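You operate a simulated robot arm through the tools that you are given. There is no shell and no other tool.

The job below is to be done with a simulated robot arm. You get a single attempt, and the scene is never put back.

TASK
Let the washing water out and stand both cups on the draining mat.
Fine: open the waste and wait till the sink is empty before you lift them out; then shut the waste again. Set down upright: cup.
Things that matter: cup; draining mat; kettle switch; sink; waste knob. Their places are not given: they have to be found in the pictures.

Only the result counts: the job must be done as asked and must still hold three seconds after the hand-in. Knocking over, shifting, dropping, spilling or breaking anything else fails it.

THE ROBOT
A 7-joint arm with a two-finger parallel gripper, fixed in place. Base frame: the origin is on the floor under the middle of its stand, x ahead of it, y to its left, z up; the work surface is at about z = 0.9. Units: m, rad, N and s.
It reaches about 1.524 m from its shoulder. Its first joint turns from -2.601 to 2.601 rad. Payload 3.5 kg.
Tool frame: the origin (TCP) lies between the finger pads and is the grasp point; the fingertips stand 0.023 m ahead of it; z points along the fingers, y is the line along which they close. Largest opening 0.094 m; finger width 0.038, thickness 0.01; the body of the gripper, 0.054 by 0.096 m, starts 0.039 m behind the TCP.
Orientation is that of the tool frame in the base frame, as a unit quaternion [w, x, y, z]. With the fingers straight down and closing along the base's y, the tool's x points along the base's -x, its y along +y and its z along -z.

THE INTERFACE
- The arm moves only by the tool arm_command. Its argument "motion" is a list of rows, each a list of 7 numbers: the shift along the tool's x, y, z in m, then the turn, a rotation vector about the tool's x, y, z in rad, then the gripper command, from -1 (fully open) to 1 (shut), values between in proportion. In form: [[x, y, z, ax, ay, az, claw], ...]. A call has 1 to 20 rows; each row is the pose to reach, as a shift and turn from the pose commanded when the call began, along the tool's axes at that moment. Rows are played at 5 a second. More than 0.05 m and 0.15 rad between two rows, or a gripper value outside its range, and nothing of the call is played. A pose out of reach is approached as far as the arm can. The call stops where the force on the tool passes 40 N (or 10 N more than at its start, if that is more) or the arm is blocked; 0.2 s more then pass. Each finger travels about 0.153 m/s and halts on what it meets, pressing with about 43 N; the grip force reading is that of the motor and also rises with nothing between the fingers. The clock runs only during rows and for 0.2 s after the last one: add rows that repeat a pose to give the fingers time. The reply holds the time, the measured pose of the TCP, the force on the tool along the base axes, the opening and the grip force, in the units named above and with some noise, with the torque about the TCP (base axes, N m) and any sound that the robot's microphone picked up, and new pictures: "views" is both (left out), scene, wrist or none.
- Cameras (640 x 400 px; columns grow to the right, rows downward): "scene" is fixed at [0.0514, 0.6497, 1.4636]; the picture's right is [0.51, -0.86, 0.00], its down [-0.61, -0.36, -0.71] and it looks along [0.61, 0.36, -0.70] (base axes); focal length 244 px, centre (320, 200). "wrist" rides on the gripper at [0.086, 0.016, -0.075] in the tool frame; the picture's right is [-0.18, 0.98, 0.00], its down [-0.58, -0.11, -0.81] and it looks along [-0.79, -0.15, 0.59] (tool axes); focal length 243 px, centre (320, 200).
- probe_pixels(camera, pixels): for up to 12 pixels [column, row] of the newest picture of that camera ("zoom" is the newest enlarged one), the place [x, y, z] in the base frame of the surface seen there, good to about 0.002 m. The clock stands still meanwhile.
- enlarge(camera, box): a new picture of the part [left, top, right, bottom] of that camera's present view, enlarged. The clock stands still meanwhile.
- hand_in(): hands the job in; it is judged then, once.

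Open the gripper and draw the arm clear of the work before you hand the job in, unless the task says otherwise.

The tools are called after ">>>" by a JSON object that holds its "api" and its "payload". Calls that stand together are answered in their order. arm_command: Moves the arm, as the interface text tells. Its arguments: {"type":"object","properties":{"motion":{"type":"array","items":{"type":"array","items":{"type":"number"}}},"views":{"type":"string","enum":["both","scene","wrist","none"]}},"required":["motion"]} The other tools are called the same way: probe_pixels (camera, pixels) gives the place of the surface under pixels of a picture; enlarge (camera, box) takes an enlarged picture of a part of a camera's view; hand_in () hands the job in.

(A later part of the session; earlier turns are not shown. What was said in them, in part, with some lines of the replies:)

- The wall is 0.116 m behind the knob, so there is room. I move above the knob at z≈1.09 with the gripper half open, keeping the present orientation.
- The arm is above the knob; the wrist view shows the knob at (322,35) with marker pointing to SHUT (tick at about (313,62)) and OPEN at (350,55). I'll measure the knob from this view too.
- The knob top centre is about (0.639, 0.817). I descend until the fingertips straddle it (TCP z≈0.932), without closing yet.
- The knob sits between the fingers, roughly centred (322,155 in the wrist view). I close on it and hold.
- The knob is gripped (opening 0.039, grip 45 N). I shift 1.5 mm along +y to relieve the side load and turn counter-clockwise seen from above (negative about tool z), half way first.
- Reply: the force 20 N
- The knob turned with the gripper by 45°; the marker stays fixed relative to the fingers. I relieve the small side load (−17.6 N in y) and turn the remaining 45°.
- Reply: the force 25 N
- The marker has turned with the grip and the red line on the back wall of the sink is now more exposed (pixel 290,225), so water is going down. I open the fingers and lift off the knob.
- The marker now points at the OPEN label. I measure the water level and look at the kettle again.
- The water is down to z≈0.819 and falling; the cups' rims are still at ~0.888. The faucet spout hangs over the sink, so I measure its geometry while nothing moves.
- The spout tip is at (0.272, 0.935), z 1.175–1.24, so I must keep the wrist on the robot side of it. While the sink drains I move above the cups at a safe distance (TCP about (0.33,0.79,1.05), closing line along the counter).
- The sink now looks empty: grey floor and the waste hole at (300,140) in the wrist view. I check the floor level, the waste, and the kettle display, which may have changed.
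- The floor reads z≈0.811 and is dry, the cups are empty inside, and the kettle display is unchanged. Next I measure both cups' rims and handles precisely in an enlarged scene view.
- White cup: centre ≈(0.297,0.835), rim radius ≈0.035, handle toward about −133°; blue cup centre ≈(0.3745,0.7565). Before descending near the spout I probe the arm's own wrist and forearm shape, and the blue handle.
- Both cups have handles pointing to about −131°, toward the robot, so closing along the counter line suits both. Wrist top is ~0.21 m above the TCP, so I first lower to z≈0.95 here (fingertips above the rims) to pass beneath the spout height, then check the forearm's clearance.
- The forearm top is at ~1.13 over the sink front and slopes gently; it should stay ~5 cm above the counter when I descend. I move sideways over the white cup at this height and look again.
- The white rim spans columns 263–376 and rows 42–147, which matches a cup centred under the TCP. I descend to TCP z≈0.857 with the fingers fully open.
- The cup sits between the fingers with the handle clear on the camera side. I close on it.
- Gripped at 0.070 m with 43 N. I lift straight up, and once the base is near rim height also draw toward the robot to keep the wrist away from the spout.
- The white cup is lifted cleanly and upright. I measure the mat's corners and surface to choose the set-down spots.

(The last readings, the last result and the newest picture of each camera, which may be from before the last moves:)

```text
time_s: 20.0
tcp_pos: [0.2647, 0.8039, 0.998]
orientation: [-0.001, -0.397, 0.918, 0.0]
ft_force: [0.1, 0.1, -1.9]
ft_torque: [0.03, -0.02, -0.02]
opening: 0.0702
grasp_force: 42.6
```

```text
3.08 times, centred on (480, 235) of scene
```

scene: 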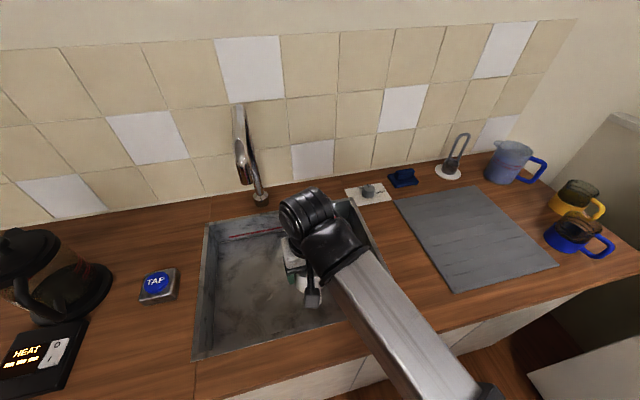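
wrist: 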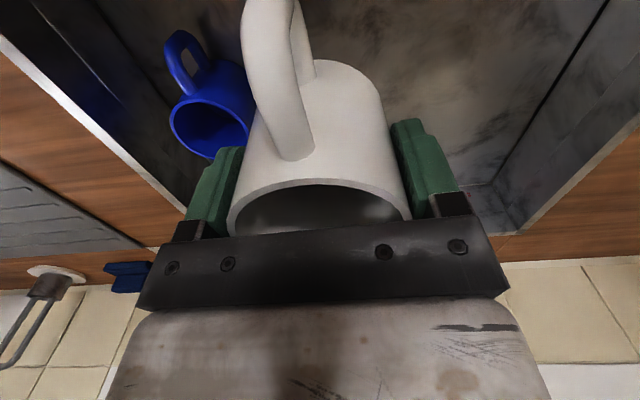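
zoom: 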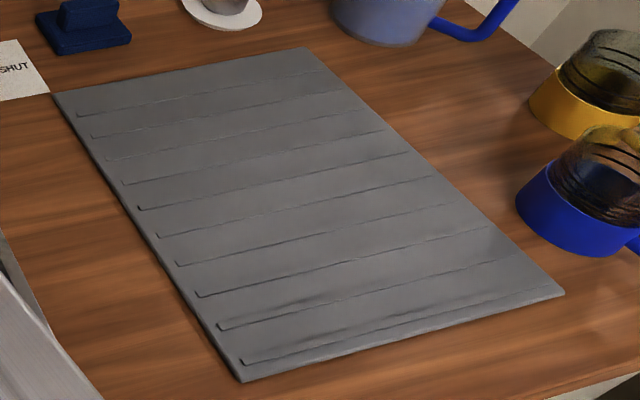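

The mat spans roughly (0.66,0.72), (0.86,0.50), (0.64,0.30), (0.44,0.50) with its top at ~0.907. I carry the white cup at z≈1.05 to above the right-hand spot (0.685,0.472), leaving (0.587,0.563) for the blue one.

>>> {"api": "arm_command", "payload": {"motion": [[-0.0009, -0.0106, -0.01, 0, 0, 0, 0.3], [-0.0028, -0.0319, -0.02, 0, 0, 0, 0.3], [-0.0057, -0.0637, -0.03, 0, 0, 0, 0.3], [-0.0085, -0.0956, -0.04, 0, 0, 0, 0.3], [-0.0118, -0.1328, -0.05, 0, 0, 0, 0.3], [-0.0151, -0.17, -0.053, 0, 0, 0, 0.3], [-0.0184, -0.2072, -0.053, 0, 0, 0, 0.3], [-0.0218, -0.2444, -0.053, 0, 0, 0, 0.3], [-0.0251, -0.2815, -0.053, 0, 0, 0, 0.3], [-0.0284, -0.3187, -0.053, 0, 0, 0, 0.3], [-0.0317, -0.3559, -0.053, 0, 0, 0, 0.3], [-0.035, -0.3931, -0.053, 0, 0, 0, 0.3], [-0.0383, -0.4303, -0.053, 0, 0, 0, 0.3], [-0.0412, -0.4621, -0.053, 0, 0, 0, 0.3], [-0.0435, -0.4887, -0.053, 0, 0, 0, 0.3], [-0.0454, -0.51, -0.053, 0, 0, 0, 0.3], [-0.0466, -0.5232, -0.053, 0, 0, 0, 0.3], [-0.0473, -0.5312, -0.053, 0, 0, 0, 0.3], [-0.0473, -0.5312, -0.053, 0, 0, 0, 0.3]], "views": "both"}}

```text
time_s: 24.0
tcp_pos: [0.6843, 0.4734, 1.0516]
orientation: [0.0, -0.396, 0.918, 0.0]
ft_force: [1.1, -0.2, -1.9]
ft_torque: [-0.02, -0.01, 0.0]
opening: 0.07
grasp_force: 42.8
```

scene: 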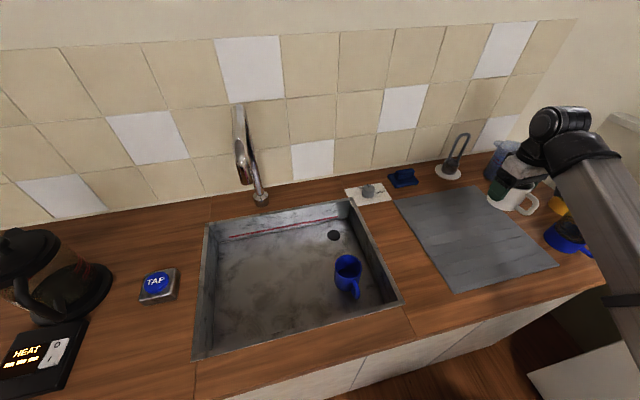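
wrist: 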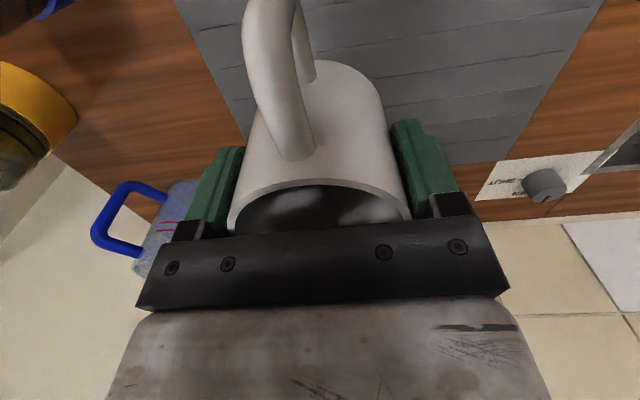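

The cup is over the mat. The forearm appears near the blue jar (568,240), so I measure the jars and the forearm before lowering.

>>> {"api": "enlarge", "payload": {"camera": "scene", "box": [440, 90, 640, 290]}}

>>> {"api": "probe_pixels", "payload": {"camera": "scene", "pixels": [[552, 238], [570, 248], [585, 251], [580, 222], [562, 206], [575, 175], [600, 200], [620, 260], [620, 215], [630, 290], [590, 145], [513, 203]]}}

```text
2.00 times, centred on (540, 190) of scene
```

zoom: 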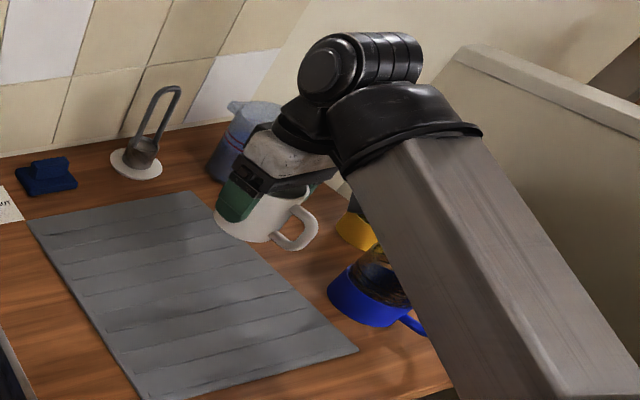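

```text
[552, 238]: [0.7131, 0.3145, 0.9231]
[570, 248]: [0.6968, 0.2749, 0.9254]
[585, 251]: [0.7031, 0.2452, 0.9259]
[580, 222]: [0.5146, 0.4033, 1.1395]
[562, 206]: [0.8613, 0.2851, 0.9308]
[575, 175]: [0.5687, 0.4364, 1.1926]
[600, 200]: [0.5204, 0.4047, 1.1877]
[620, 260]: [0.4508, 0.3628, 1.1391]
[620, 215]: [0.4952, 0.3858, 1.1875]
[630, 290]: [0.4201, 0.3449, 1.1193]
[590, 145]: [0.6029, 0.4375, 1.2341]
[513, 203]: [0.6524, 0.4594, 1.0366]
```

The jar's nearest edge (0.713,0.315) is 16 cm from the set-down spot and the forearm line stays clear of it. I lower the cup to just above the mat (TCP z≈0.956).

>>> {"api": "arm_command", "payload": {"motion": [[0, 0, 0.02, 0, 0, 0, 0.3], [0, 0, 0.04, 0, 0, 0, 0.3], [0, 0, 0.06, 0, 0, 0, 0.3], [0, 0, 0.075, 0, 0, 0, 0.3], [0, 0, 0.085, 0, 0, 0, 0.3], [0, 0, 0.091, 0, 0, 0, 0.3], [0, 0, 0.094, 0, 0, 0, 0.3], [0, 0, 0.094, 0, 0, 0, 0.3]], "views": "both"}}

```text
time_s: 25.8
tcp_pos: [0.6847, 0.4721, 0.9564]
orientation: [0.0, -0.397, 0.918, 0.0]
ft_force: [-0.4, 0.8, -1.7]
ft_torque: [0.01, 0.0, 0.02]
opening: 0.0699
grasp_force: 43.1
```

scene: 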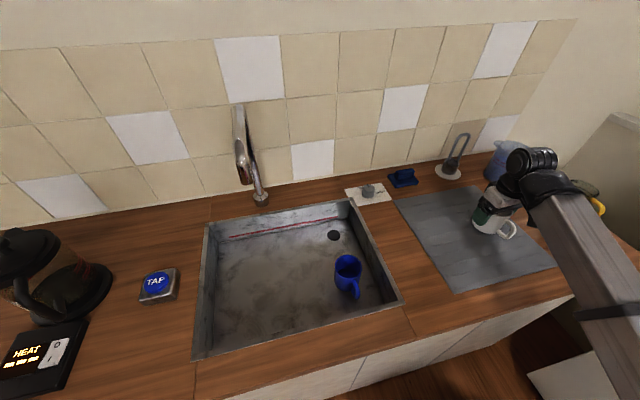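
wrist: 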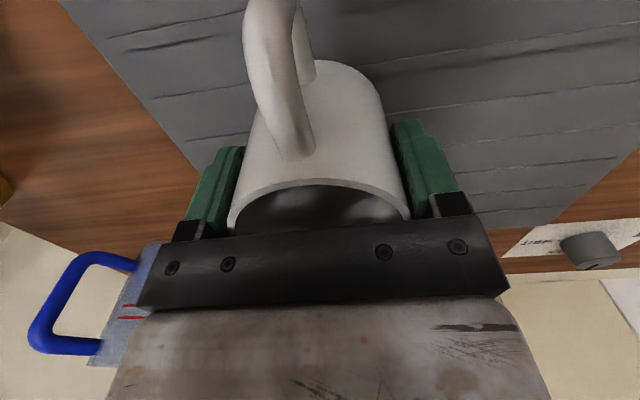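

The cup hangs freely (−1.7 N, its weight) a few millimetres above the mat at most. I creep down in 1 mm steps to feel the contact.

>>> {"api": "arm_command", "payload": {"motion": [[0, 0, 0.001, 0, 0, 0, 0.3], [0, 0, 0.002, 0, 0, 0, 0.3], [0, 0, 0.0025, 0, 0, 0, 0.3]], "views": "none"}}

```text
time_s: 26.6
tcp_pos: [0.6829, 0.4702, 0.9525]
orientation: [0.0, -0.396, 0.918, 0.0]
ft_force: [0.1, 0.4, -2.1]
ft_torque: [0.02, -0.02, -0.01]
opening: 0.07
grasp_force: 42.7
```

No contact yet (force still −2.1 N at commanded z≈0.9535). I continue down in small steps.

>>> {"api": "arm_command", "payload": {"motion": [[0, 0, 0.001, 0, 0, 0, 0.3], [0, 0, 0.002, 0, 0, 0, 0.3]], "views": "none"}}

```text
time_s: 27.2
tcp_pos: [0.6838, 0.4712, 0.9529]
orientation: [0.001, -0.397, 0.918, 0.0]
ft_force: [0.1, -1.2, 5.8]
ft_torque: [-0.04, 0.12, 0.07]
opening: 0.0697
grasp_force: 43.4
```

Contact is felt (+5.8 N). I open the fingers and then rise straight up.

>>> {"api": "arm_command", "payload": {"motion": [[0, 0, 0, 0, 0, 0, -0.5], [0, 0, 0, 0, 0, 0, -0.8], [0, 0, 0, 0, 0, 0, -1], [0, 0, 0, 0, 0, 0, -1], [0, 0, -0.01, 0, 0, 0, -1], [0, 0, -0.03, 0, 0, 0, -1], [0, 0, -0.06, 0, 0, 0, -1], [0, 0, -0.1, 0, 0, 0, -1], [0, 0, -0.12, 0, 0, 0, -1], [0, 0, -0.12, 0, 0, 0, -1]], "views": "both"}}

```text
time_s: 29.4
tcp_pos: [0.6848, 0.4729, 1.0709]
orientation: [0.001, -0.396, 0.918, 0.001]
ft_force: [8.1, 4.0, -18.3]
ft_torque: [0.52, -0.87, 0.02]
opening: 0.0937
grasp_force: 0.1
```

scene: 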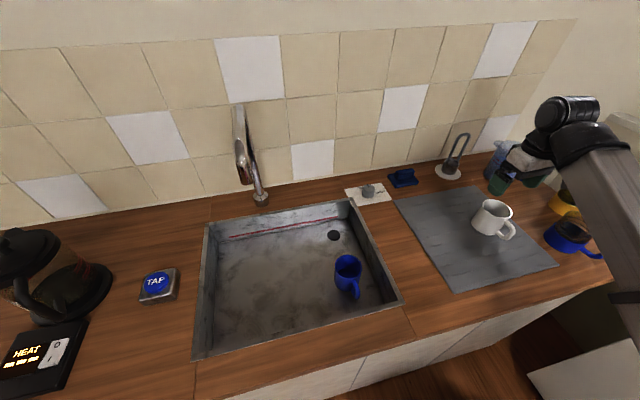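
wrist: 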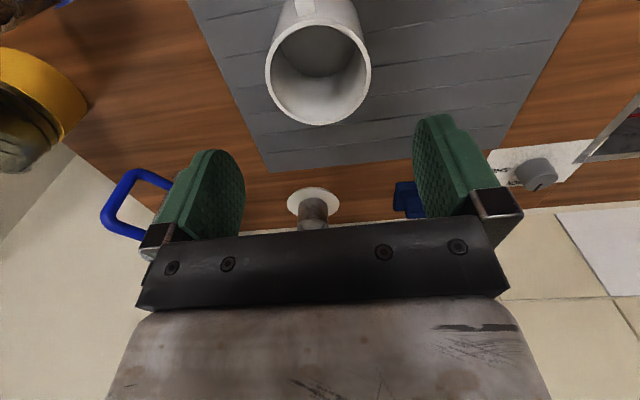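

The white cup stands upright on the mat, but the tool reads an unexpected (8, 4, −18) N. I hold still for a moment and read again to see whether that was transient.

>>> {"api": "arm_command", "payload": {"motion": [[0, 0, 0, 0, 0, 0, -1]], "views": "both"}}

>>> {"api": "enlarge", "payload": {"camera": "scene", "box": [440, 90, 640, 290]}}

>>> {"api": "enlarge", "payload": {"camera": "scene", "box": [0, 220, 130, 400]}}

```text
time_s: 29.8
tcp_pos: [0.6853, 0.4731, 1.0707]
orientation: [0.0, -0.396, 0.918, 0.001]
ft_force: [7.8, 4.9, -23.2]
ft_torque: [0.77, -1.14, 0.04]
opening: 0.0941
grasp_force: 0.2
```

scene: 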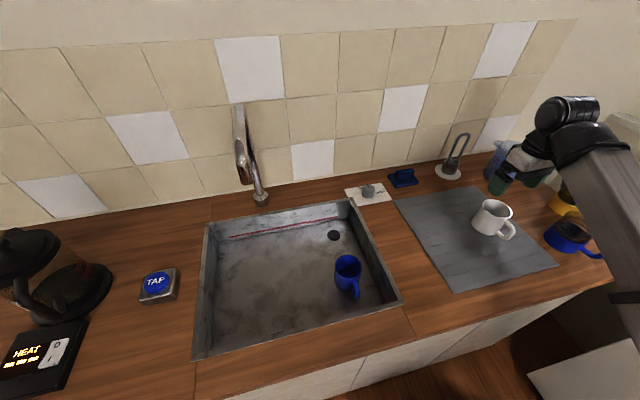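
wrist: 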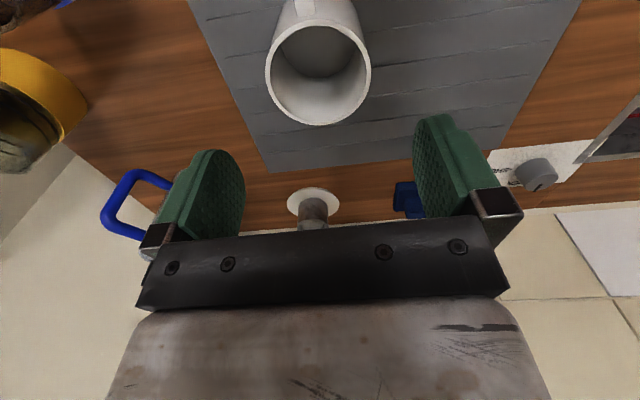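

```text
2.00 times, centred on (540, 190) of scene
```

zoom: 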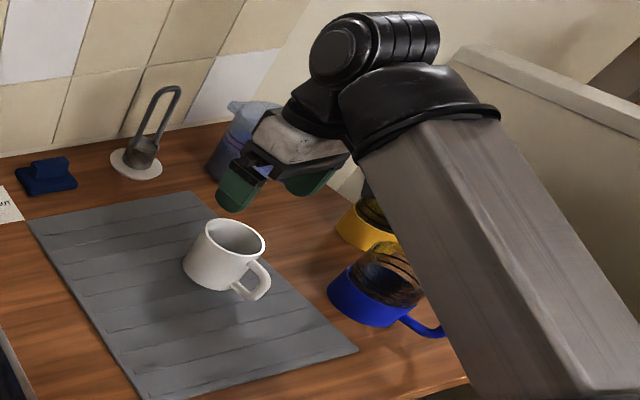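

```text
2.22 times, centred on (65, 310) of scene
```

zoom: 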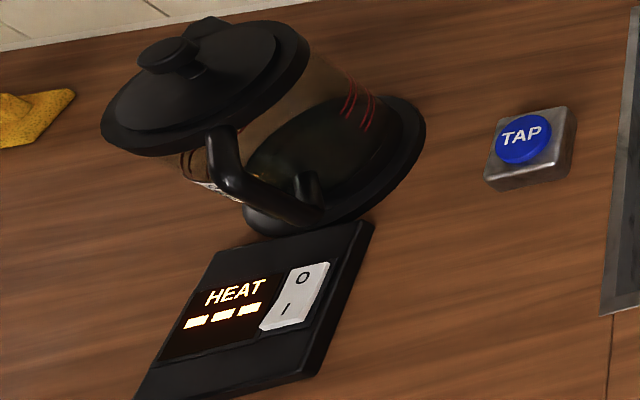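

The force (growing to −23 N, with torque matching a point at the wrist camera) means the camera mount is touching my own forearm at this height; the cup itself is standing fine. I lower by 3 cm to relieve it.

>>> {"api": "arm_command", "payload": {"motion": [[0, 0, 0.015, 0, 0, 0, -1], [0, 0, 0.03, 0, 0, 0, -1], [0, 0, 0.03, 0, 0, 0, -1]], "views": "wrist"}}

```text
time_s: 30.6
tcp_pos: [0.6828, 0.4729, 1.0408]
orientation: [0.0, -0.397, 0.918, 0.0]
ft_force: [-0.3, -0.3, -0.2]
ft_torque: [0.0, 0.02, 0.0]
opening: 0.0939
grasp_force: 0.1
```

wrist: 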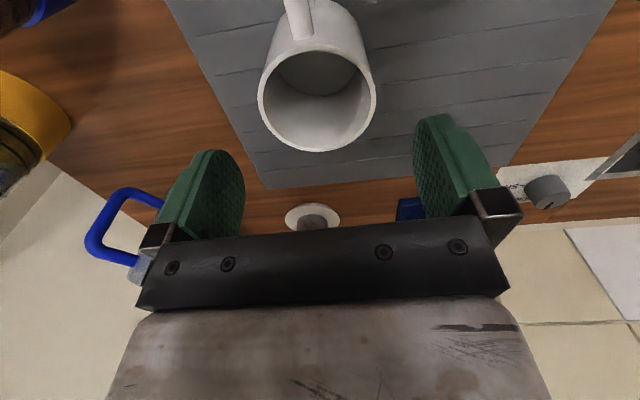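

Force is back to zero. I move back over the blue cup, descending to z≈0.951 on the way.

>>> {"api": "arm_command", "payload": {"motion": [[0.0002, 0.0126, 0, 0, 0, 0, -1], [0.0005, 0.0337, 0, 0, 0, 0, -1], [0.001, 0.0632, 0, 0, 0, 0, -1], [0.0015, 0.0968, 0, 0, 0, 0, -1], [0.002, 0.1305, 0.005, 0, 0, 0, -1], [0.0025, 0.1642, 0.012, 0, 0, 0, -1], [0.003, 0.1979, 0.02, 0, 0, 0, -1], [0.0035, 0.2316, 0.03, 0, 0, 0, -1], [0.004, 0.2652, 0.04, 0, 0, 0, -1], [0.0045, 0.2989, 0.05, 0, 0, 0, -1], [0.0051, 0.3326, 0.06, 0, 0, 0, -1], [0.0055, 0.3621, 0.07, 0, 0, 0, -1], [0.0059, 0.3873, 0.08, 0, 0, 0, -1], [0.0062, 0.4084, 0.086, 0, 0, 0, -1], [0.0064, 0.421, 0.0905, 0, 0, 0, -1], [0.0064, 0.421, 0.0905, 0, 0, 0, -1]], "views": "both"}}

```text
time_s: 34.0
tcp_pos: [0.3715, 0.7579, 0.9518]
orientation: [0.0, -0.395, 0.918, -0.001]
ft_force: [-0.7, -0.1, -0.9]
ft_torque: [-0.01, 0.0, 0.0]
opening: 0.094
grasp_force: 0.0
```

scene: 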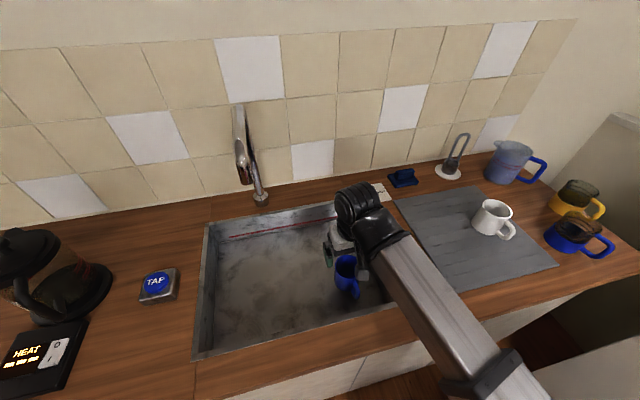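
wrist: 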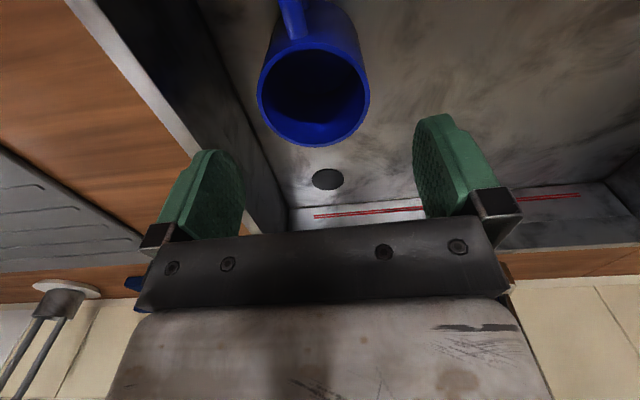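

The blue rim spans columns 257–370 (centre ≈313 versus 319.5 expected), so I shift about −3 mm along tool y while descending partway, then check again.

>>> {"api": "arm_command", "payload": {"motion": [[0, -0.003, 0.01, 0, 0, 0, -1], [0, -0.003, 0.025, 0, 0, 0, -1], [0, -0.003, 0.035, 0, 0, 0, -1], [0, -0.003, 0.035, 0, 0, 0, -1]], "views": "wrist"}}

```text
time_s: 35.0
tcp_pos: [0.3743, 0.755, 0.9169]
orientation: [0.0, -0.396, 0.918, 0.0]
ft_force: [0.1, -0.9, -0.1]
ft_torque: [-0.03, 0.0, 0.0]
opening: 0.0942
grasp_force: 0.0
```

wrist: 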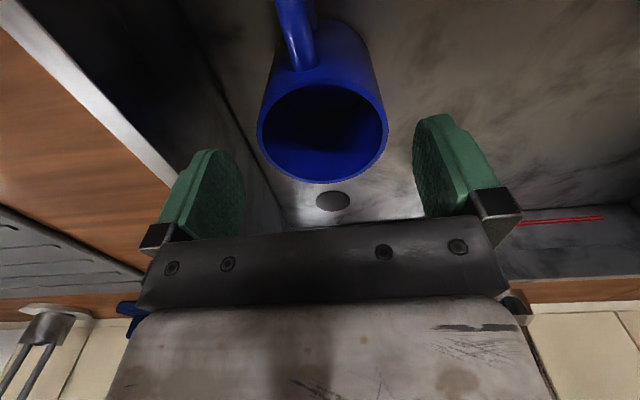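

Now the rim is centred within about 2 mm (columns 258–389). I apply a small correction and descend to the grasp height z≈0.857.

>>> {"api": "arm_command", "payload": {"motion": [[-0.002, 0.0015, 0.015, 0, 0, 0, -1], [-0.002, 0.0015, 0.03, 0, 0, 0, -1], [-0.002, 0.0015, 0.045, 0, 0, 0, -1], [-0.002, 0.0015, 0.054, 0, 0, 0, -1], [-0.002, 0.0015, 0.059, 0, 0, 0, -1], [-0.002, 0.0015, 0.059, 0, 0, 0, -1]], "views": "both"}}

```text
time_s: 36.4
tcp_pos: [0.3768, 0.757, 0.8564]
orientation: [-0.001, -0.396, 0.918, 0.0]
ft_force: [0.5, -0.3, 0.5]
ft_torque: [-0.02, -0.02, 0.02]
opening: 0.0942
grasp_force: 0.0
```

scene: 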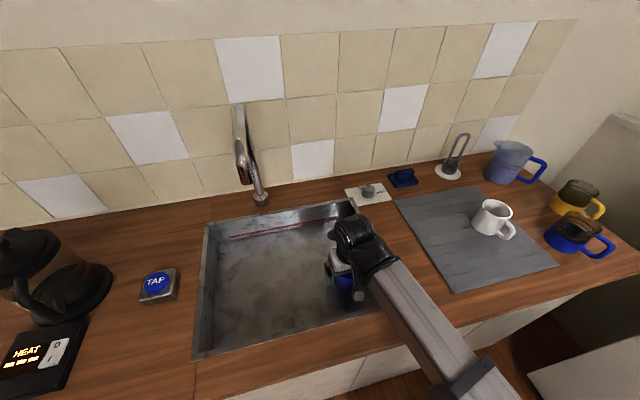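
wrist: 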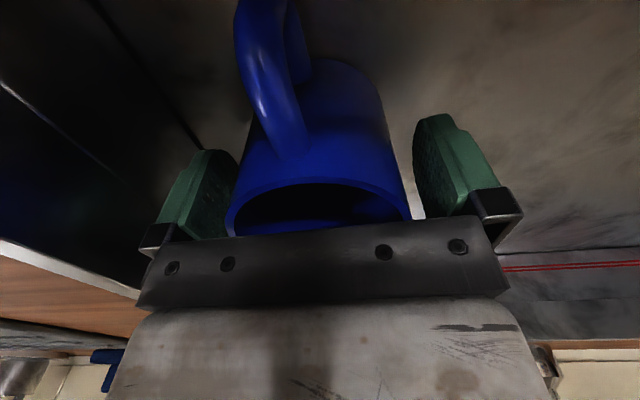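

The blue cup is between the fingers, handle on the camera side. I close on it.

>>> {"api": "arm_command", "payload": {"motion": [[0, 0, 0, 0, 0, 0, -0.7], [0, 0, 0, 0, 0, 0, -0.5], [0, 0, 0, 0, 0, 0, 0], [0, 0, 0, 0, 0, 0, 0.3], [0, 0, 0, 0, 0, 0, 0.3]], "views": "wrist"}}

```text
time_s: 37.6
tcp_pos: [0.3756, 0.757, 0.8551]
orientation: [0.0, -0.396, 0.918, -0.001]
ft_force: [1.1, -0.8, 0.0]
ft_torque: [0.01, -0.06, 0.01]
opening: 0.0702
grasp_force: 43.4
```

wrist: 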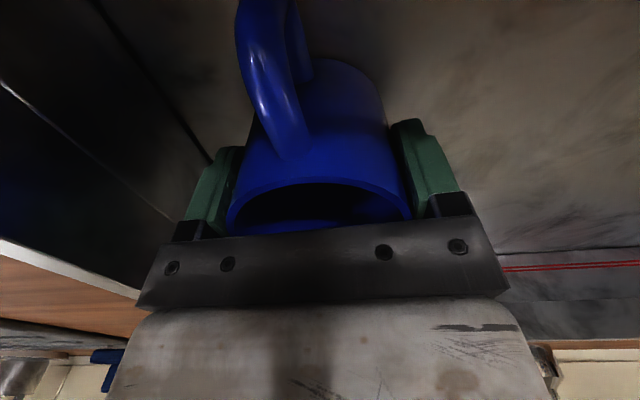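

Gripped at 0.070 m, 43 N. I lift straight up by 0.14 m.

>>> {"api": "arm_command", "payload": {"motion": [[0, 0, -0.01, 0, 0, 0, 0.3], [0, 0, -0.025, 0, 0, 0, 0.3], [0, 0, -0.045, 0, 0, 0, 0.3], [0, 0, -0.065, 0, 0, 0, 0.3], [0, 0, -0.085, 0, 0, 0, 0.3], [0, 0, -0.105, 0, 0, 0, 0.3], [0, 0, -0.125, 0, 0, 0, 0.3], [0, 0, -0.14, 0, 0, 0, 0.3], [0, 0, -0.14, 0, 0, 0, 0.3]], "views": "both"}}

```text
time_s: 39.6
tcp_pos: [0.3753, 0.7566, 0.9947]
orientation: [0.0, -0.396, 0.918, 0.0]
ft_force: [-0.1, -1.0, -0.8]
ft_torque: [0.0, -0.01, 0.03]
opening: 0.0703
grasp_force: 43.3
```

scene: 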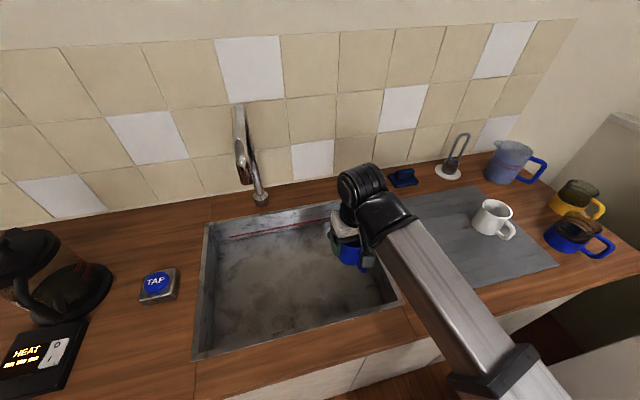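
wrist: 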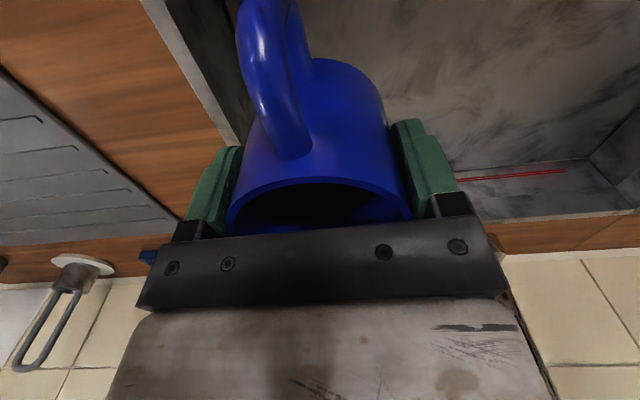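

The blue cup is clear of the sink and upright. I carry it to above the left-hand spot (0.587,0.563), 13 cm from the white cup.

>>> {"api": "arm_command", "payload": {"motion": [[-0.0001, -0.0114, -0.01, 0, 0, 0, 0.3], [-0.0003, -0.0314, -0.02, 0, 0, 0, 0.3], [-0.0006, -0.0572, -0.028, 0, 0, 0, 0.3], [-0.0008, -0.0858, -0.033, 0, 0, 0, 0.3], [-0.0011, -0.1172, -0.033, 0, 0, 0, 0.3], [-0.0015, -0.1487, -0.033, 0, 0, 0, 0.3], [-0.0018, -0.1801, -0.033, 0, 0, 0, 0.3], [-0.0021, -0.2116, -0.033, 0, 0, 0, 0.3], [-0.0024, -0.2402, -0.033, 0, 0, 0, 0.3], [-0.0026, -0.263, -0.033, 0, 0, 0, 0.3], [-0.0027, -0.2773, -0.033, 0, 0, 0, 0.3], [-0.0028, -0.2859, -0.033, 0, 0, 0, 0.3], [-0.0028, -0.2859, -0.033, 0, 0, 0, 0.3]], "views": "both"}}

>>> {"api": "probe_pixels", "payload": {"camera": "scene", "pixels": [[474, 212], [492, 201], [511, 214], [490, 222], [430, 235], [445, 255], [415, 245]]}}

```text
time_s: 42.4
tcp_pos: [0.5846, 0.5622, 1.0301]
orientation: [-0.001, -0.396, 0.918, 0.0]
ft_force: [-0.3, 0.3, -1.1]
ft_torque: [0.01, 0.01, -0.05]
opening: 0.0702
grasp_force: 42.8
```

scene: 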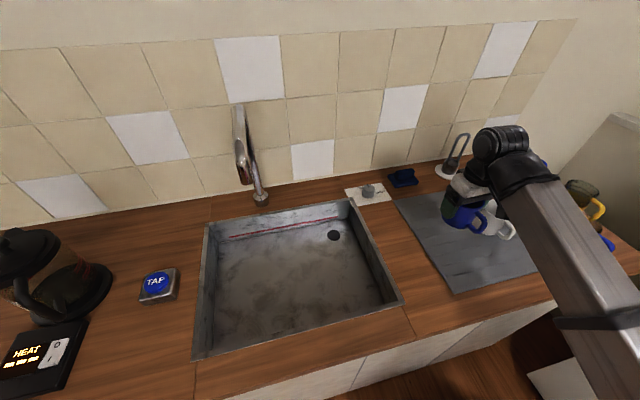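
wrist: 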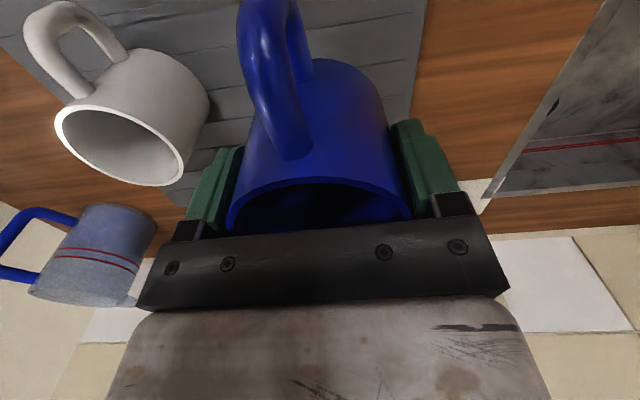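

```text
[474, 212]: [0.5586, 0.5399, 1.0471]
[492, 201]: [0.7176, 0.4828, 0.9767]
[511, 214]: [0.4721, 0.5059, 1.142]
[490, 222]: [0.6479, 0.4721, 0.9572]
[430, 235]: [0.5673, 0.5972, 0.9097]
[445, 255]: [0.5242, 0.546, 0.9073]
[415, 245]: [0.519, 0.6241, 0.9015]
```

I verify where the white cup stands relative to this spot using the wrist view (white rim around (120,145)).

>>> {"api": "probe_pixels", "payload": {"camera": "wrist", "pixels": [[57, 120], [90, 107], [150, 183], [180, 175], [100, 168], [205, 115], [225, 120], [420, 60]]}}

```text
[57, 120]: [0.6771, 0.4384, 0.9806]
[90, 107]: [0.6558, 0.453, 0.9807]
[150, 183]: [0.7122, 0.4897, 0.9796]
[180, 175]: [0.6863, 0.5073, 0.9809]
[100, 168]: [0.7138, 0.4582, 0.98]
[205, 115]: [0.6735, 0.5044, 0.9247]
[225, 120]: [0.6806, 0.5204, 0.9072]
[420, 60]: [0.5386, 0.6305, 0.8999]
```

The white cup is at about (0.685,0.473), so the gap is ample. I lower the blue cup to just above the mat.

>>> {"api": "arm_command", "payload": {"motion": [[0, 0, 0.02, 0, 0, 0, 0.3], [0, 0, 0.04, 0, 0, 0, 0.3], [0, 0, 0.055, 0, 0, 0, 0.3], [0, 0, 0.065, 0, 0, 0, 0.3], [0, 0, 0.071, 0, 0, 0, 0.3], [0, 0, 0.075, 0, 0, 0, 0.3], [0, 0, 0.0765, 0, 0, 0, 0.3], [0, 0, 0.0765, 0, 0, 0, 0.3]], "views": "both"}}

```text
time_s: 44.2
tcp_pos: [0.5861, 0.561, 0.9533]
orientation: [0.001, -0.397, 0.918, 0.0]
ft_force: [-0.3, -0.1, -2.5]
ft_torque: [0.0, 0.0, -0.01]
opening: 0.0701
grasp_force: 42.9
```

scene: 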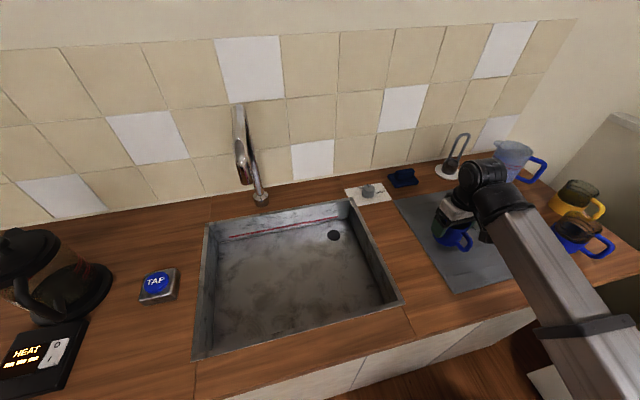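
wrist: 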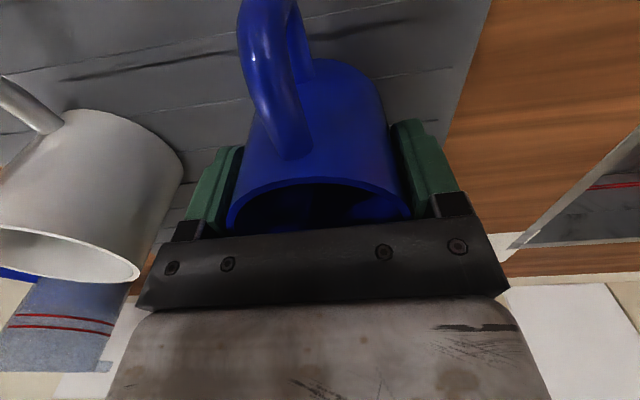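

Still free (−2.5 N) at z≈0.9535. I creep down 1 mm at a time to contact.

>>> {"api": "arm_command", "payload": {"motion": [[0, 0, 0.001, 0, 0, 0, 0.3], [0, 0, 0.002, 0, 0, 0, 0.3]], "views": "none"}}

```text
time_s: 44.8
tcp_pos: [0.586, 0.5625, 0.9534]
orientation: [0.0, -0.395, 0.918, -0.001]
ft_force: [4.7, -7.7, 19.5]
ft_torque: [-0.16, 0.21, 0.16]
opening: 0.0699
grasp_force: 42.6
```

Firm contact (+19.5 N). I ease up by 1 mm, open the fingers, and rise only 7 cm so the camera mount stays clear of the forearm.

>>> {"api": "arm_command", "payload": {"motion": [[0, 0, -0.001, 0, 0, 0, 0.3], [0, 0, -0.001, 0, 0, 0, -0.5], [0, 0, -0.001, 0, 0, 0, -0.8], [0, 0, -0.001, 0, 0, 0, -1], [0, 0, -0.001, 0, 0, 0, -1], [0, 0, -0.01, 0, 0, 0, -1], [0, 0, -0.03, 0, 0, 0, -1], [0, 0, -0.055, 0, 0, 0, -1], [0, 0, -0.075, 0, 0, 0, -1], [0, 0, -0.075, 0, 0, 0, -1]], "views": "both"}}

```text
time_s: 47.0
tcp_pos: [0.5848, 0.5613, 1.0257]
orientation: [-0.001, -0.396, 0.918, 0.001]
ft_force: [0.0, 0.0, -0.3]
ft_torque: [0.0, 0.02, -0.02]
opening: 0.0939
grasp_force: 0.1
```

scene: 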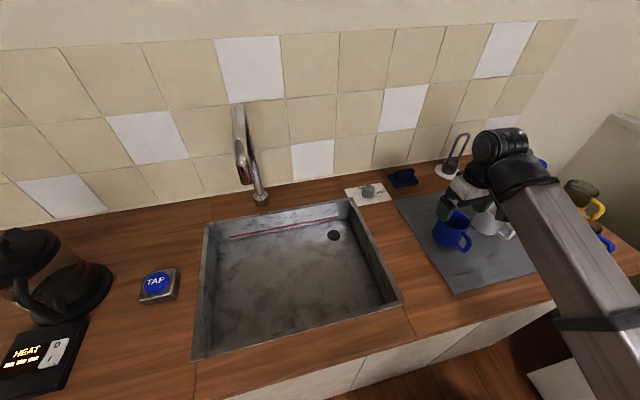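
wrist: 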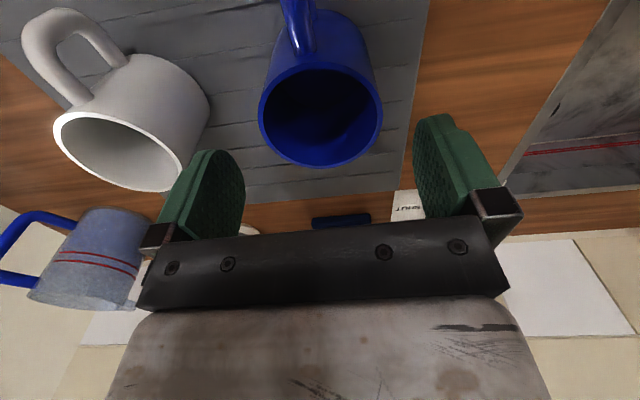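

Both cups stand upright on the mat and the force is zero. I rise a little, then move to above the waste knob at (0.640,0.8165), turning the gripper back to the yaw at which I released it.

>>> {"api": "arm_command", "payload": {"motion": [[0, 0, -0.015, 0, 0, 0, -1], [-0.011, 0.0068, -0.025, 0, 0, -0.036, -1], [-0.033, 0.0203, -0.0335, 0, 0, -0.11, -1], [-0.055, 0.0339, -0.0335, 0, 0, -0.183, -0.8], [-0.08, 0.049, -0.0335, 0, 0, -0.265, -0.6], [-0.105, 0.0644, -0.0335, 0, 0, -0.347, -0.5], [-0.13, 0.0797, -0.0335, 0, 0, -0.43, -0.5], [-0.155, 0.095, -0.0335, 0, 0, -0.512, -0.5], [-0.18, 0.1103, -0.0335, 0, 0, -0.595, -0.5], [-0.202, 0.1238, -0.0335, 0, 0, -0.668, -0.5], [-0.2209, 0.1354, -0.0335, 0, 0, -0.73, -0.5], [-0.2209, 0.1354, -0.0335, 0, 0, -0.73, -0.5]], "views": "both"}}

```text
time_s: 49.6
tcp_pos: [0.6367, 0.8173, 1.0597]
orientation: [0.0, -0.698, 0.716, 0.0]
ft_force: [0.4, 0.1, -0.5]
ft_torque: [0.0, -0.02, 0.01]
opening: 0.0707
grasp_force: 0.0
```

scene: 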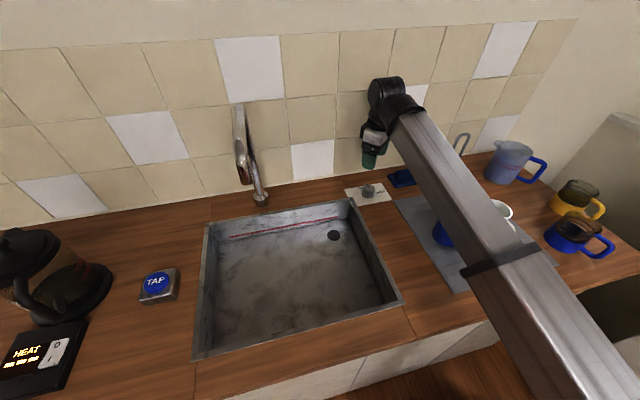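
wrist: 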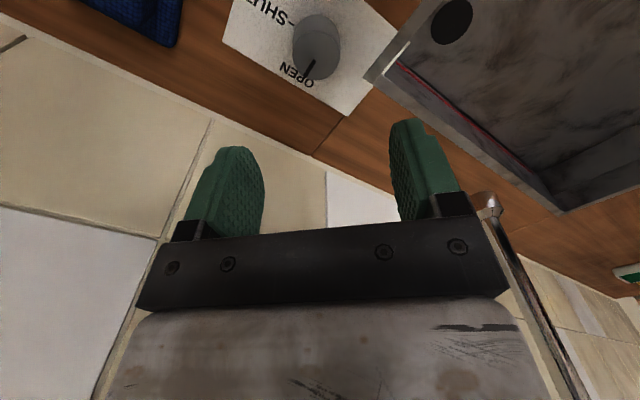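

The gripper is above the knob, marker at OPEN. The forearm now passes near the cups in the picture, so before descending I measure its position relative to the blue cup (445,235).

>>> {"api": "probe_pixels", "payload": {"camera": "scene", "pixels": [[405, 105], [420, 130], [440, 170], [460, 200], [480, 240], [500, 230], [520, 300], [540, 300], [470, 265], [490, 300], [440, 235], [503, 208]]}}

>>> {"api": "enlarge", "payload": {"camera": "scene", "box": [350, 60, 600, 340]}}

```text
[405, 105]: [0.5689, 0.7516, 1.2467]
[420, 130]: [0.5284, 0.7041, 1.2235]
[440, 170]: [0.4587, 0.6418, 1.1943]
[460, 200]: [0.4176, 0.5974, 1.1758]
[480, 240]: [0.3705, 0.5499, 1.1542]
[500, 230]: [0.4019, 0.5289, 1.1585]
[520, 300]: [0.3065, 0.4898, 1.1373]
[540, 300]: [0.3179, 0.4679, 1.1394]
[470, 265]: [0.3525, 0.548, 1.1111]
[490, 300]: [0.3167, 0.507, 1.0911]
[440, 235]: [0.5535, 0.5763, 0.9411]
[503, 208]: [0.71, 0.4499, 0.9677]
```

```text
1.43 times, centred on (475, 200) of scene
```

zoom: 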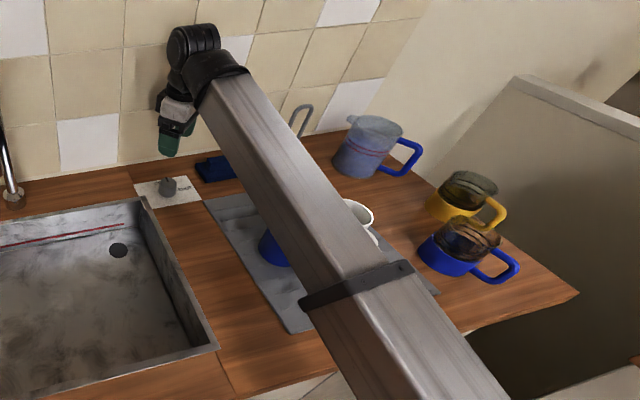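

The forearm runs along the line through (0.53,0.70)–(0.31,0.49), about 4–5 cm to the sink side of the blue cup, so descending is safe. I lower onto the knob.

>>> {"api": "arm_command", "payload": {"motion": [[0, 0, 0.025, 0, 0, 0, -0.5], [0, 0, 0.05, 0, 0, 0, -0.5], [0, 0, 0.075, 0, 0, 0, -0.5], [0, 0, 0.1, 0, 0, 0, -0.5], [0, 0, 0.12, 0, 0, 0, -0.5], [0, 0, 0.129, 0, 0, 0, -0.5], [0, 0, 0.129, 0, 0, 0, -0.5]], "views": "both"}}

```text
time_s: 51.2
tcp_pos: [0.6379, 0.8149, 0.9314]
orientation: [0.0, -0.698, 0.716, 0.0]
ft_force: [-0.1, -0.3, 0.0]
ft_torque: [-0.02, 0.03, 0.0]
opening: 0.0705
grasp_force: 0.1
```

scene: 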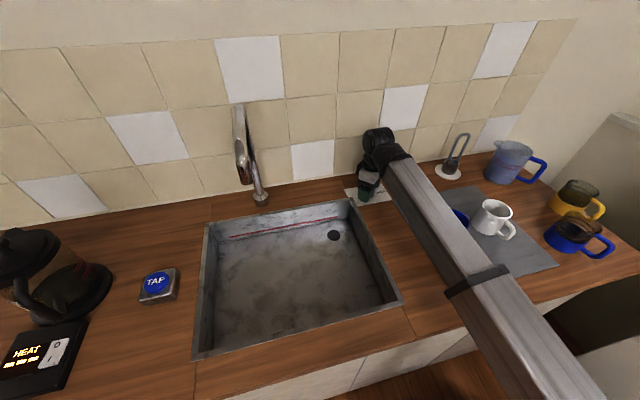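
wrist: 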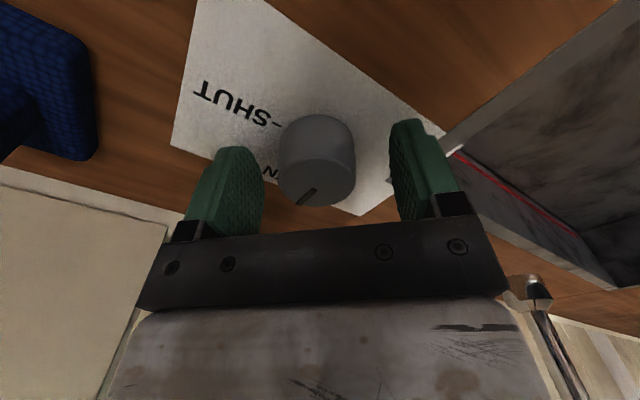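

The knob is between the fingers (centre col ≈317). I nudge 1.5 mm and close on it.

>>> {"api": "arm_command", "payload": {"motion": [[0, -0.0015, 0, 0, 0, 0, -0.5], [0, -0.0015, 0, 0, 0, 0, 0.3], [0, -0.0015, 0, 0, 0, 0, 1], [0, -0.0015, 0, 0, 0, 0, 1]], "views": "wrist"}}

```text
time_s: 52.2
tcp_pos: [0.6397, 0.8156, 0.9309]
orientation: [0.001, -0.698, 0.716, -0.001]
ft_force: [9.9, 0.7, 0.3]
ft_torque: [0.05, -0.26, -0.01]
opening: 0.039
grasp_force: 45.0
```

wrist: 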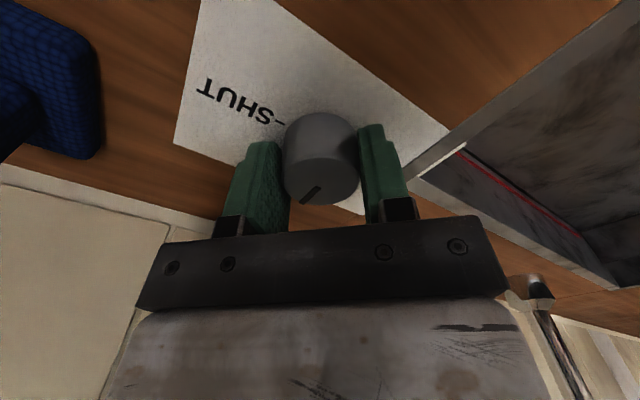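

Gripped (45 N). I turn clockwise seen from above (positive about tool z), half way first.

>>> {"api": "arm_command", "payload": {"motion": [[0, -0.001, 0, 0, 0, 0, 1], [0, -0.001, 0, 0, 0, 0.13, 1], [0, -0.001, 0, 0, 0, 0.26, 1], [0, -0.001, 0, 0, 0, 0.39, 1], [0, -0.001, 0, 0, 0, 0.52, 1], [0, -0.001, 0, 0, 0, 0.65, 1], [0, -0.001, 0, 0, 0, 0.775, 1]], "views": "both"}}

```text
time_s: 53.8
tcp_pos: [0.6397, 0.8156, 0.9314]
orientation: [-0.002, -0.375, 0.927, 0.001]
ft_force: [-23.3, -12.6, -12.5]
ft_torque: [0.06, 0.55, 0.0]
opening: 0.039
grasp_force: 44.8
```

scene: 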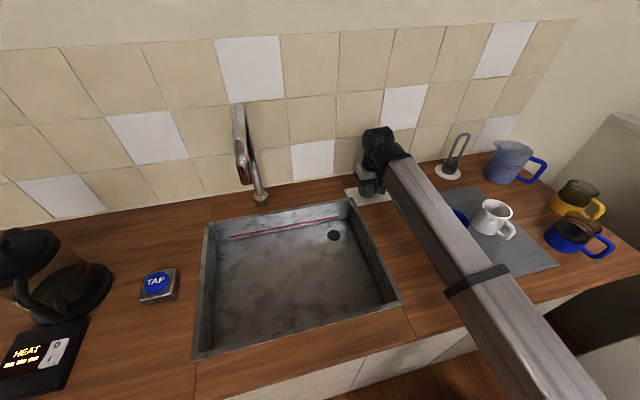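
wrist: 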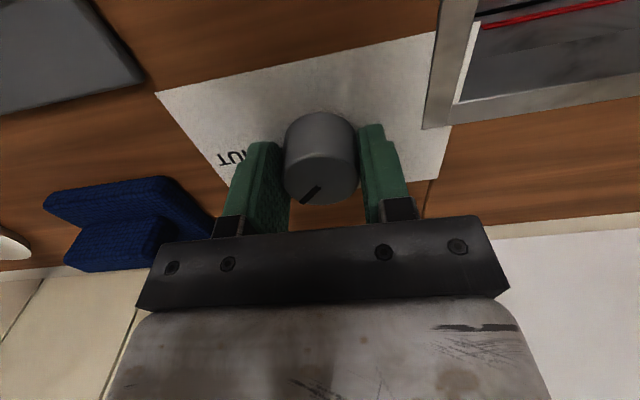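

The marker turns with the grip; side load is 29 N, so I relieve it by shifting 2 mm back and then turn the remaining 44°.

>>> {"api": "arm_command", "payload": {"motion": [[0.0021, 0.0007, 0.001, 0, 0, 0, 1], [0.0021, 0.0007, 0.001, 0, 0, 0.13, 1], [0.0021, 0.0007, 0.001, 0, 0, 0.26, 1], [0.0021, 0.0007, 0.001, 0, 0, 0.39, 1], [0.0021, 0.0007, 0.001, 0, 0, 0.52, 1], [0.0021, 0.0007, 0.001, 0, 0, 0.65, 1], [0.0021, 0.0007, 0.001, 0, 0, 0.77, 1], [0.0021, 0.0007, 0.001, 0, 0, 0.77, 1]], "views": "both"}}

```text
time_s: 55.6
tcp_pos: [0.638, 0.8163, 0.9295]
orientation: [0.0, 0.001, 1.0, 0.001]
ft_force: [-12.1, 16.3, 12.2]
ft_torque: [0.35, 0.15, 0.03]
opening: 0.0391
grasp_force: 44.8
```

scene: 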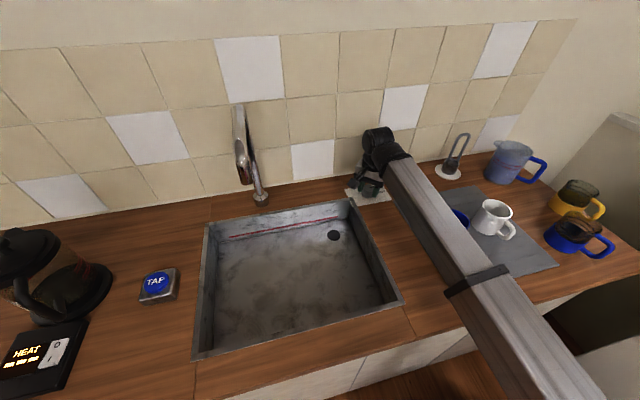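
wrist: 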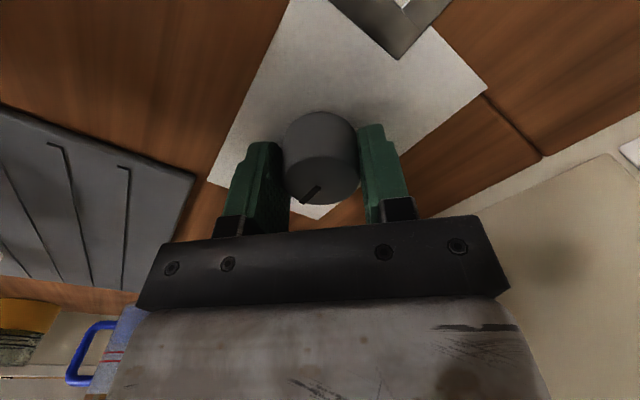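

The gripper is back at the starting yaw and the marker points the same way as at the start. I open the fingers and rise off the knob.

>>> {"api": "arm_command", "payload": {"motion": [[0, 0, 0, 0, 0, 0, -0.3], [0, 0, 0, 0, 0, 0, -0.5], [0, 0, 0, 0, 0, 0, -0.5], [0, 0, -0.02, 0, 0, 0, -0.5], [0, 0, -0.05, 0, 0, 0, -0.5], [0, 0, -0.09, 0, 0, 0, -0.5], [0, 0, -0.13, 0, 0, 0, -0.5], [0, 0, -0.16, 0, 0, 0, -0.5], [0, 0, -0.16, 0, 0, 0, -0.5]], "views": "both"}}

>>> {"api": "enlarge", "payload": {"camera": "wrist", "box": [250, 0, 410, 100]}}

>>> {"api": "enlarge", "payload": {"camera": "scene", "box": [190, 170, 410, 320]}}

```text
time_s: 57.6
tcp_pos: [0.639, 0.8143, 1.0894]
orientation: [0.0, 0.0, 1.0, 0.001]
ft_force: [0.1, -0.3, 0.1]
ft_torque: [0.0, 0.02, 0.0]
opening: 0.0706
grasp_force: 0.1
```

scene: 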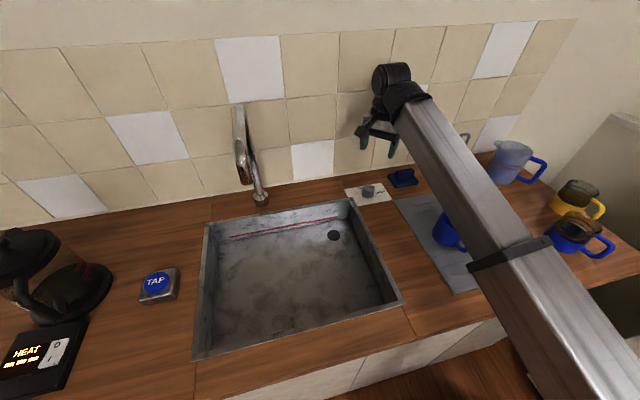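
wrist: 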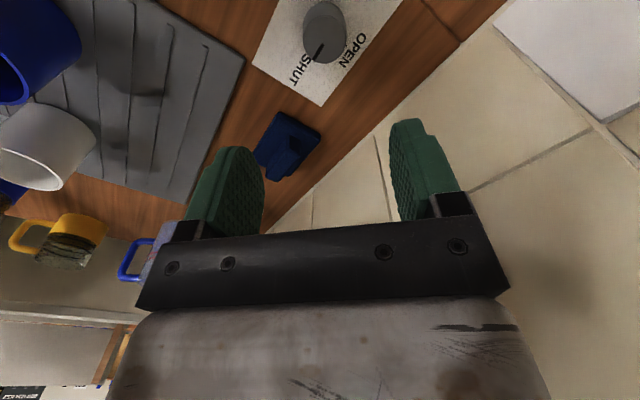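

```text
4.00 times, centred on (330, 50) of wrist
```

zoom: 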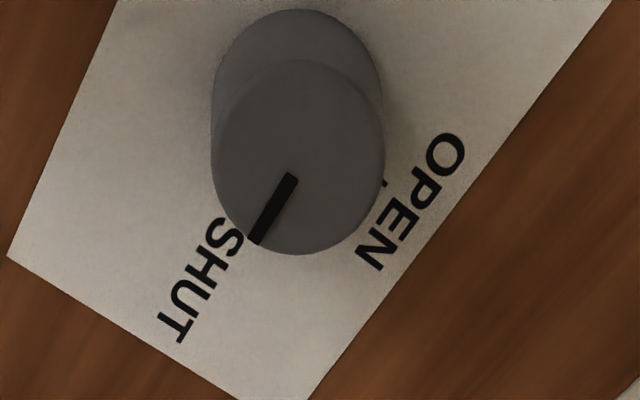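

```text
2.67 times, centred on (300, 245) of scene
```

zoom: 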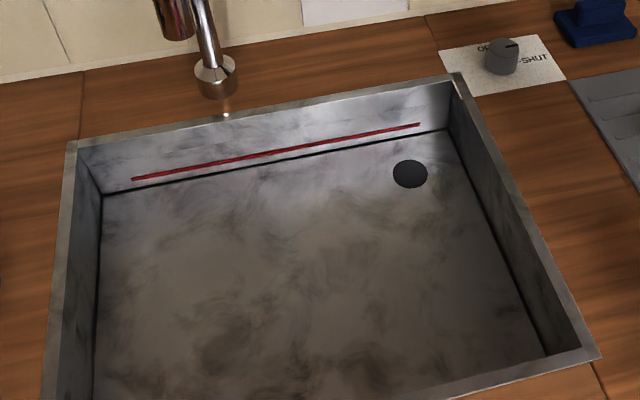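

The marker points at SHUT exactly as at the start, the sink is empty. I check the kettle area once more and then withdraw to the starting position, well above the cups.

>>> {"api": "enlarge", "payload": {"camera": "scene", "box": [0, 220, 130, 400]}}

>>> {"api": "arm_command", "payload": {"motion": [[0, 0, -0.02, 0, 0, 0, -0.5], [-0.01, -0.006, -0.045, 0, 0, 0, -0.6], [-0.03, -0.02, -0.065, 0, 0, 0, -0.8], [-0.054, -0.036, -0.08, 0, 0, 0, -1], [-0.078, -0.052, -0.083, 0, 0, 0, -1], [-0.102, -0.068, -0.083, 0, 0, 0, -1], [-0.126, -0.084, -0.083, 0, 0, 0, -1], [-0.15, -0.1, -0.083, 0, 0, 0, -1], [-0.174, -0.116, -0.083, 0, 0, 0, -1], [-0.198, -0.132, -0.083, 0, 0, 0, -1], [-0.222, -0.148, -0.083, 0, 0, 0, -1], [-0.24, -0.159, -0.083, 0, 0, 0, -1], [-0.24, -0.159, -0.083, 0, 0, 0, -1]], "views": "both"}}

```text
2.22 times, centred on (65, 310) of scene
```

zoom: 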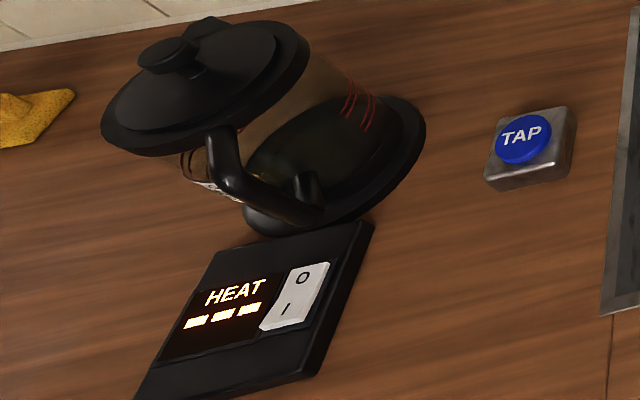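

```text
time_s: 60.4
tcp_pos: [0.8786, 0.656, 1.1743]
orientation: [0.0, 0.0, 1.0, 0.0]
ft_force: [0.6, -0.3, 0.4]
ft_torque: [-0.01, -0.01, -0.03]
opening: 0.0938
grasp_force: 0.1
```

scene: 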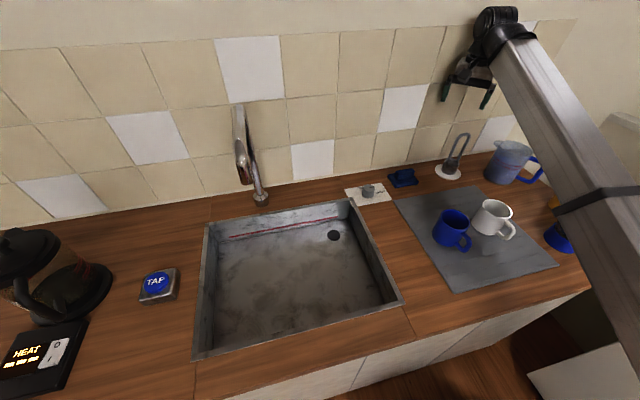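
wrist: 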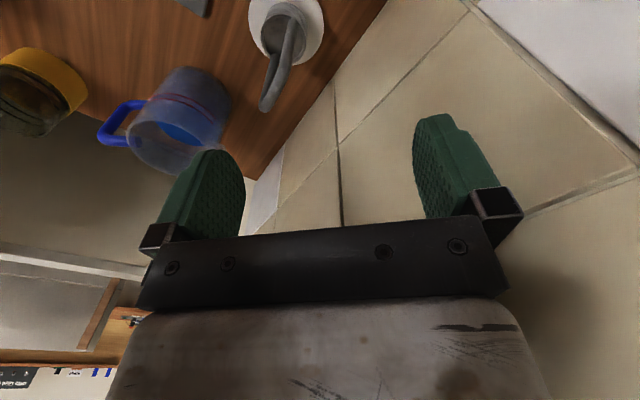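

Everything looks in place: both cups stand on the mat at (452,229) and (493,217). I take one last close look at cups and knob before handing in.

>>> {"api": "enlarge", "payload": {"camera": "scene", "box": [335, 150, 565, 300]}}

>>> {"api": "probe_pixels", "payload": {"camera": "scene", "pixels": [[436, 222], [452, 211], [450, 217], [476, 210], [495, 201], [490, 222], [450, 235], [240, 270], [320, 300]]}}

```text
2.67 times, centred on (450, 225) of scene
```

zoom: 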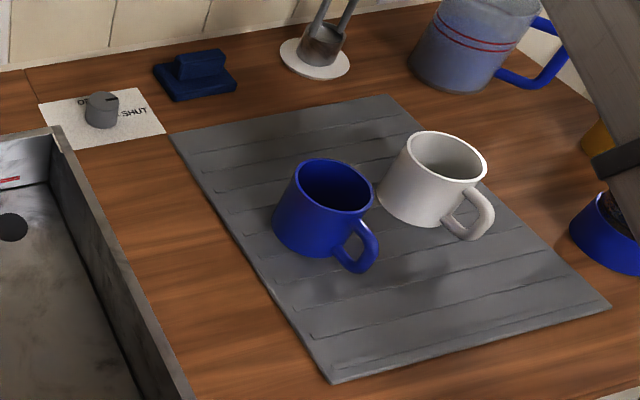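

```text
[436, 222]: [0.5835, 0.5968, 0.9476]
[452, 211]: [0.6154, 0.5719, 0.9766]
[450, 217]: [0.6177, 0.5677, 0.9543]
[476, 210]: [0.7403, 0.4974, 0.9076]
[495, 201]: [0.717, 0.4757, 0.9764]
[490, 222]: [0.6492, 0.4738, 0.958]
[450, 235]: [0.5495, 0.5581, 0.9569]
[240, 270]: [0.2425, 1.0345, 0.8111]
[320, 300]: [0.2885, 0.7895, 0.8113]
```

Both cups stand upright on the mat with rims level at about z 0.98. The sink floor reads 0.811 and is empty, the waste marker is at SHUT, and the arm is clear with the gripper open. I hand in.

>>> {"api": "hand_in", "payload": {}}

```text
The job is handed in.
```

The sink is empty, both cups are standing upright on the draining mat, and the waste knob is back at SHUT. I handed the job in with the gripper open and the arm clear of the work.

- **Order:** I opened the waste and let the sink drain fully. Then I lifted out the white cup and the blue cup, and shut the waste again last.
- **Contact on the way:** while rising off the white cup, the wrist camera briefly pressed against the arm's own forearm (about 23 N). I backed off at once. I saw no sign that the cup or anything else was disturbed.
- **Kettle:** its HEAT display was lit throughout, and I could see no water in it. The job didn't mention it, so I left the switch alone. If it is empty, it may need switching off.
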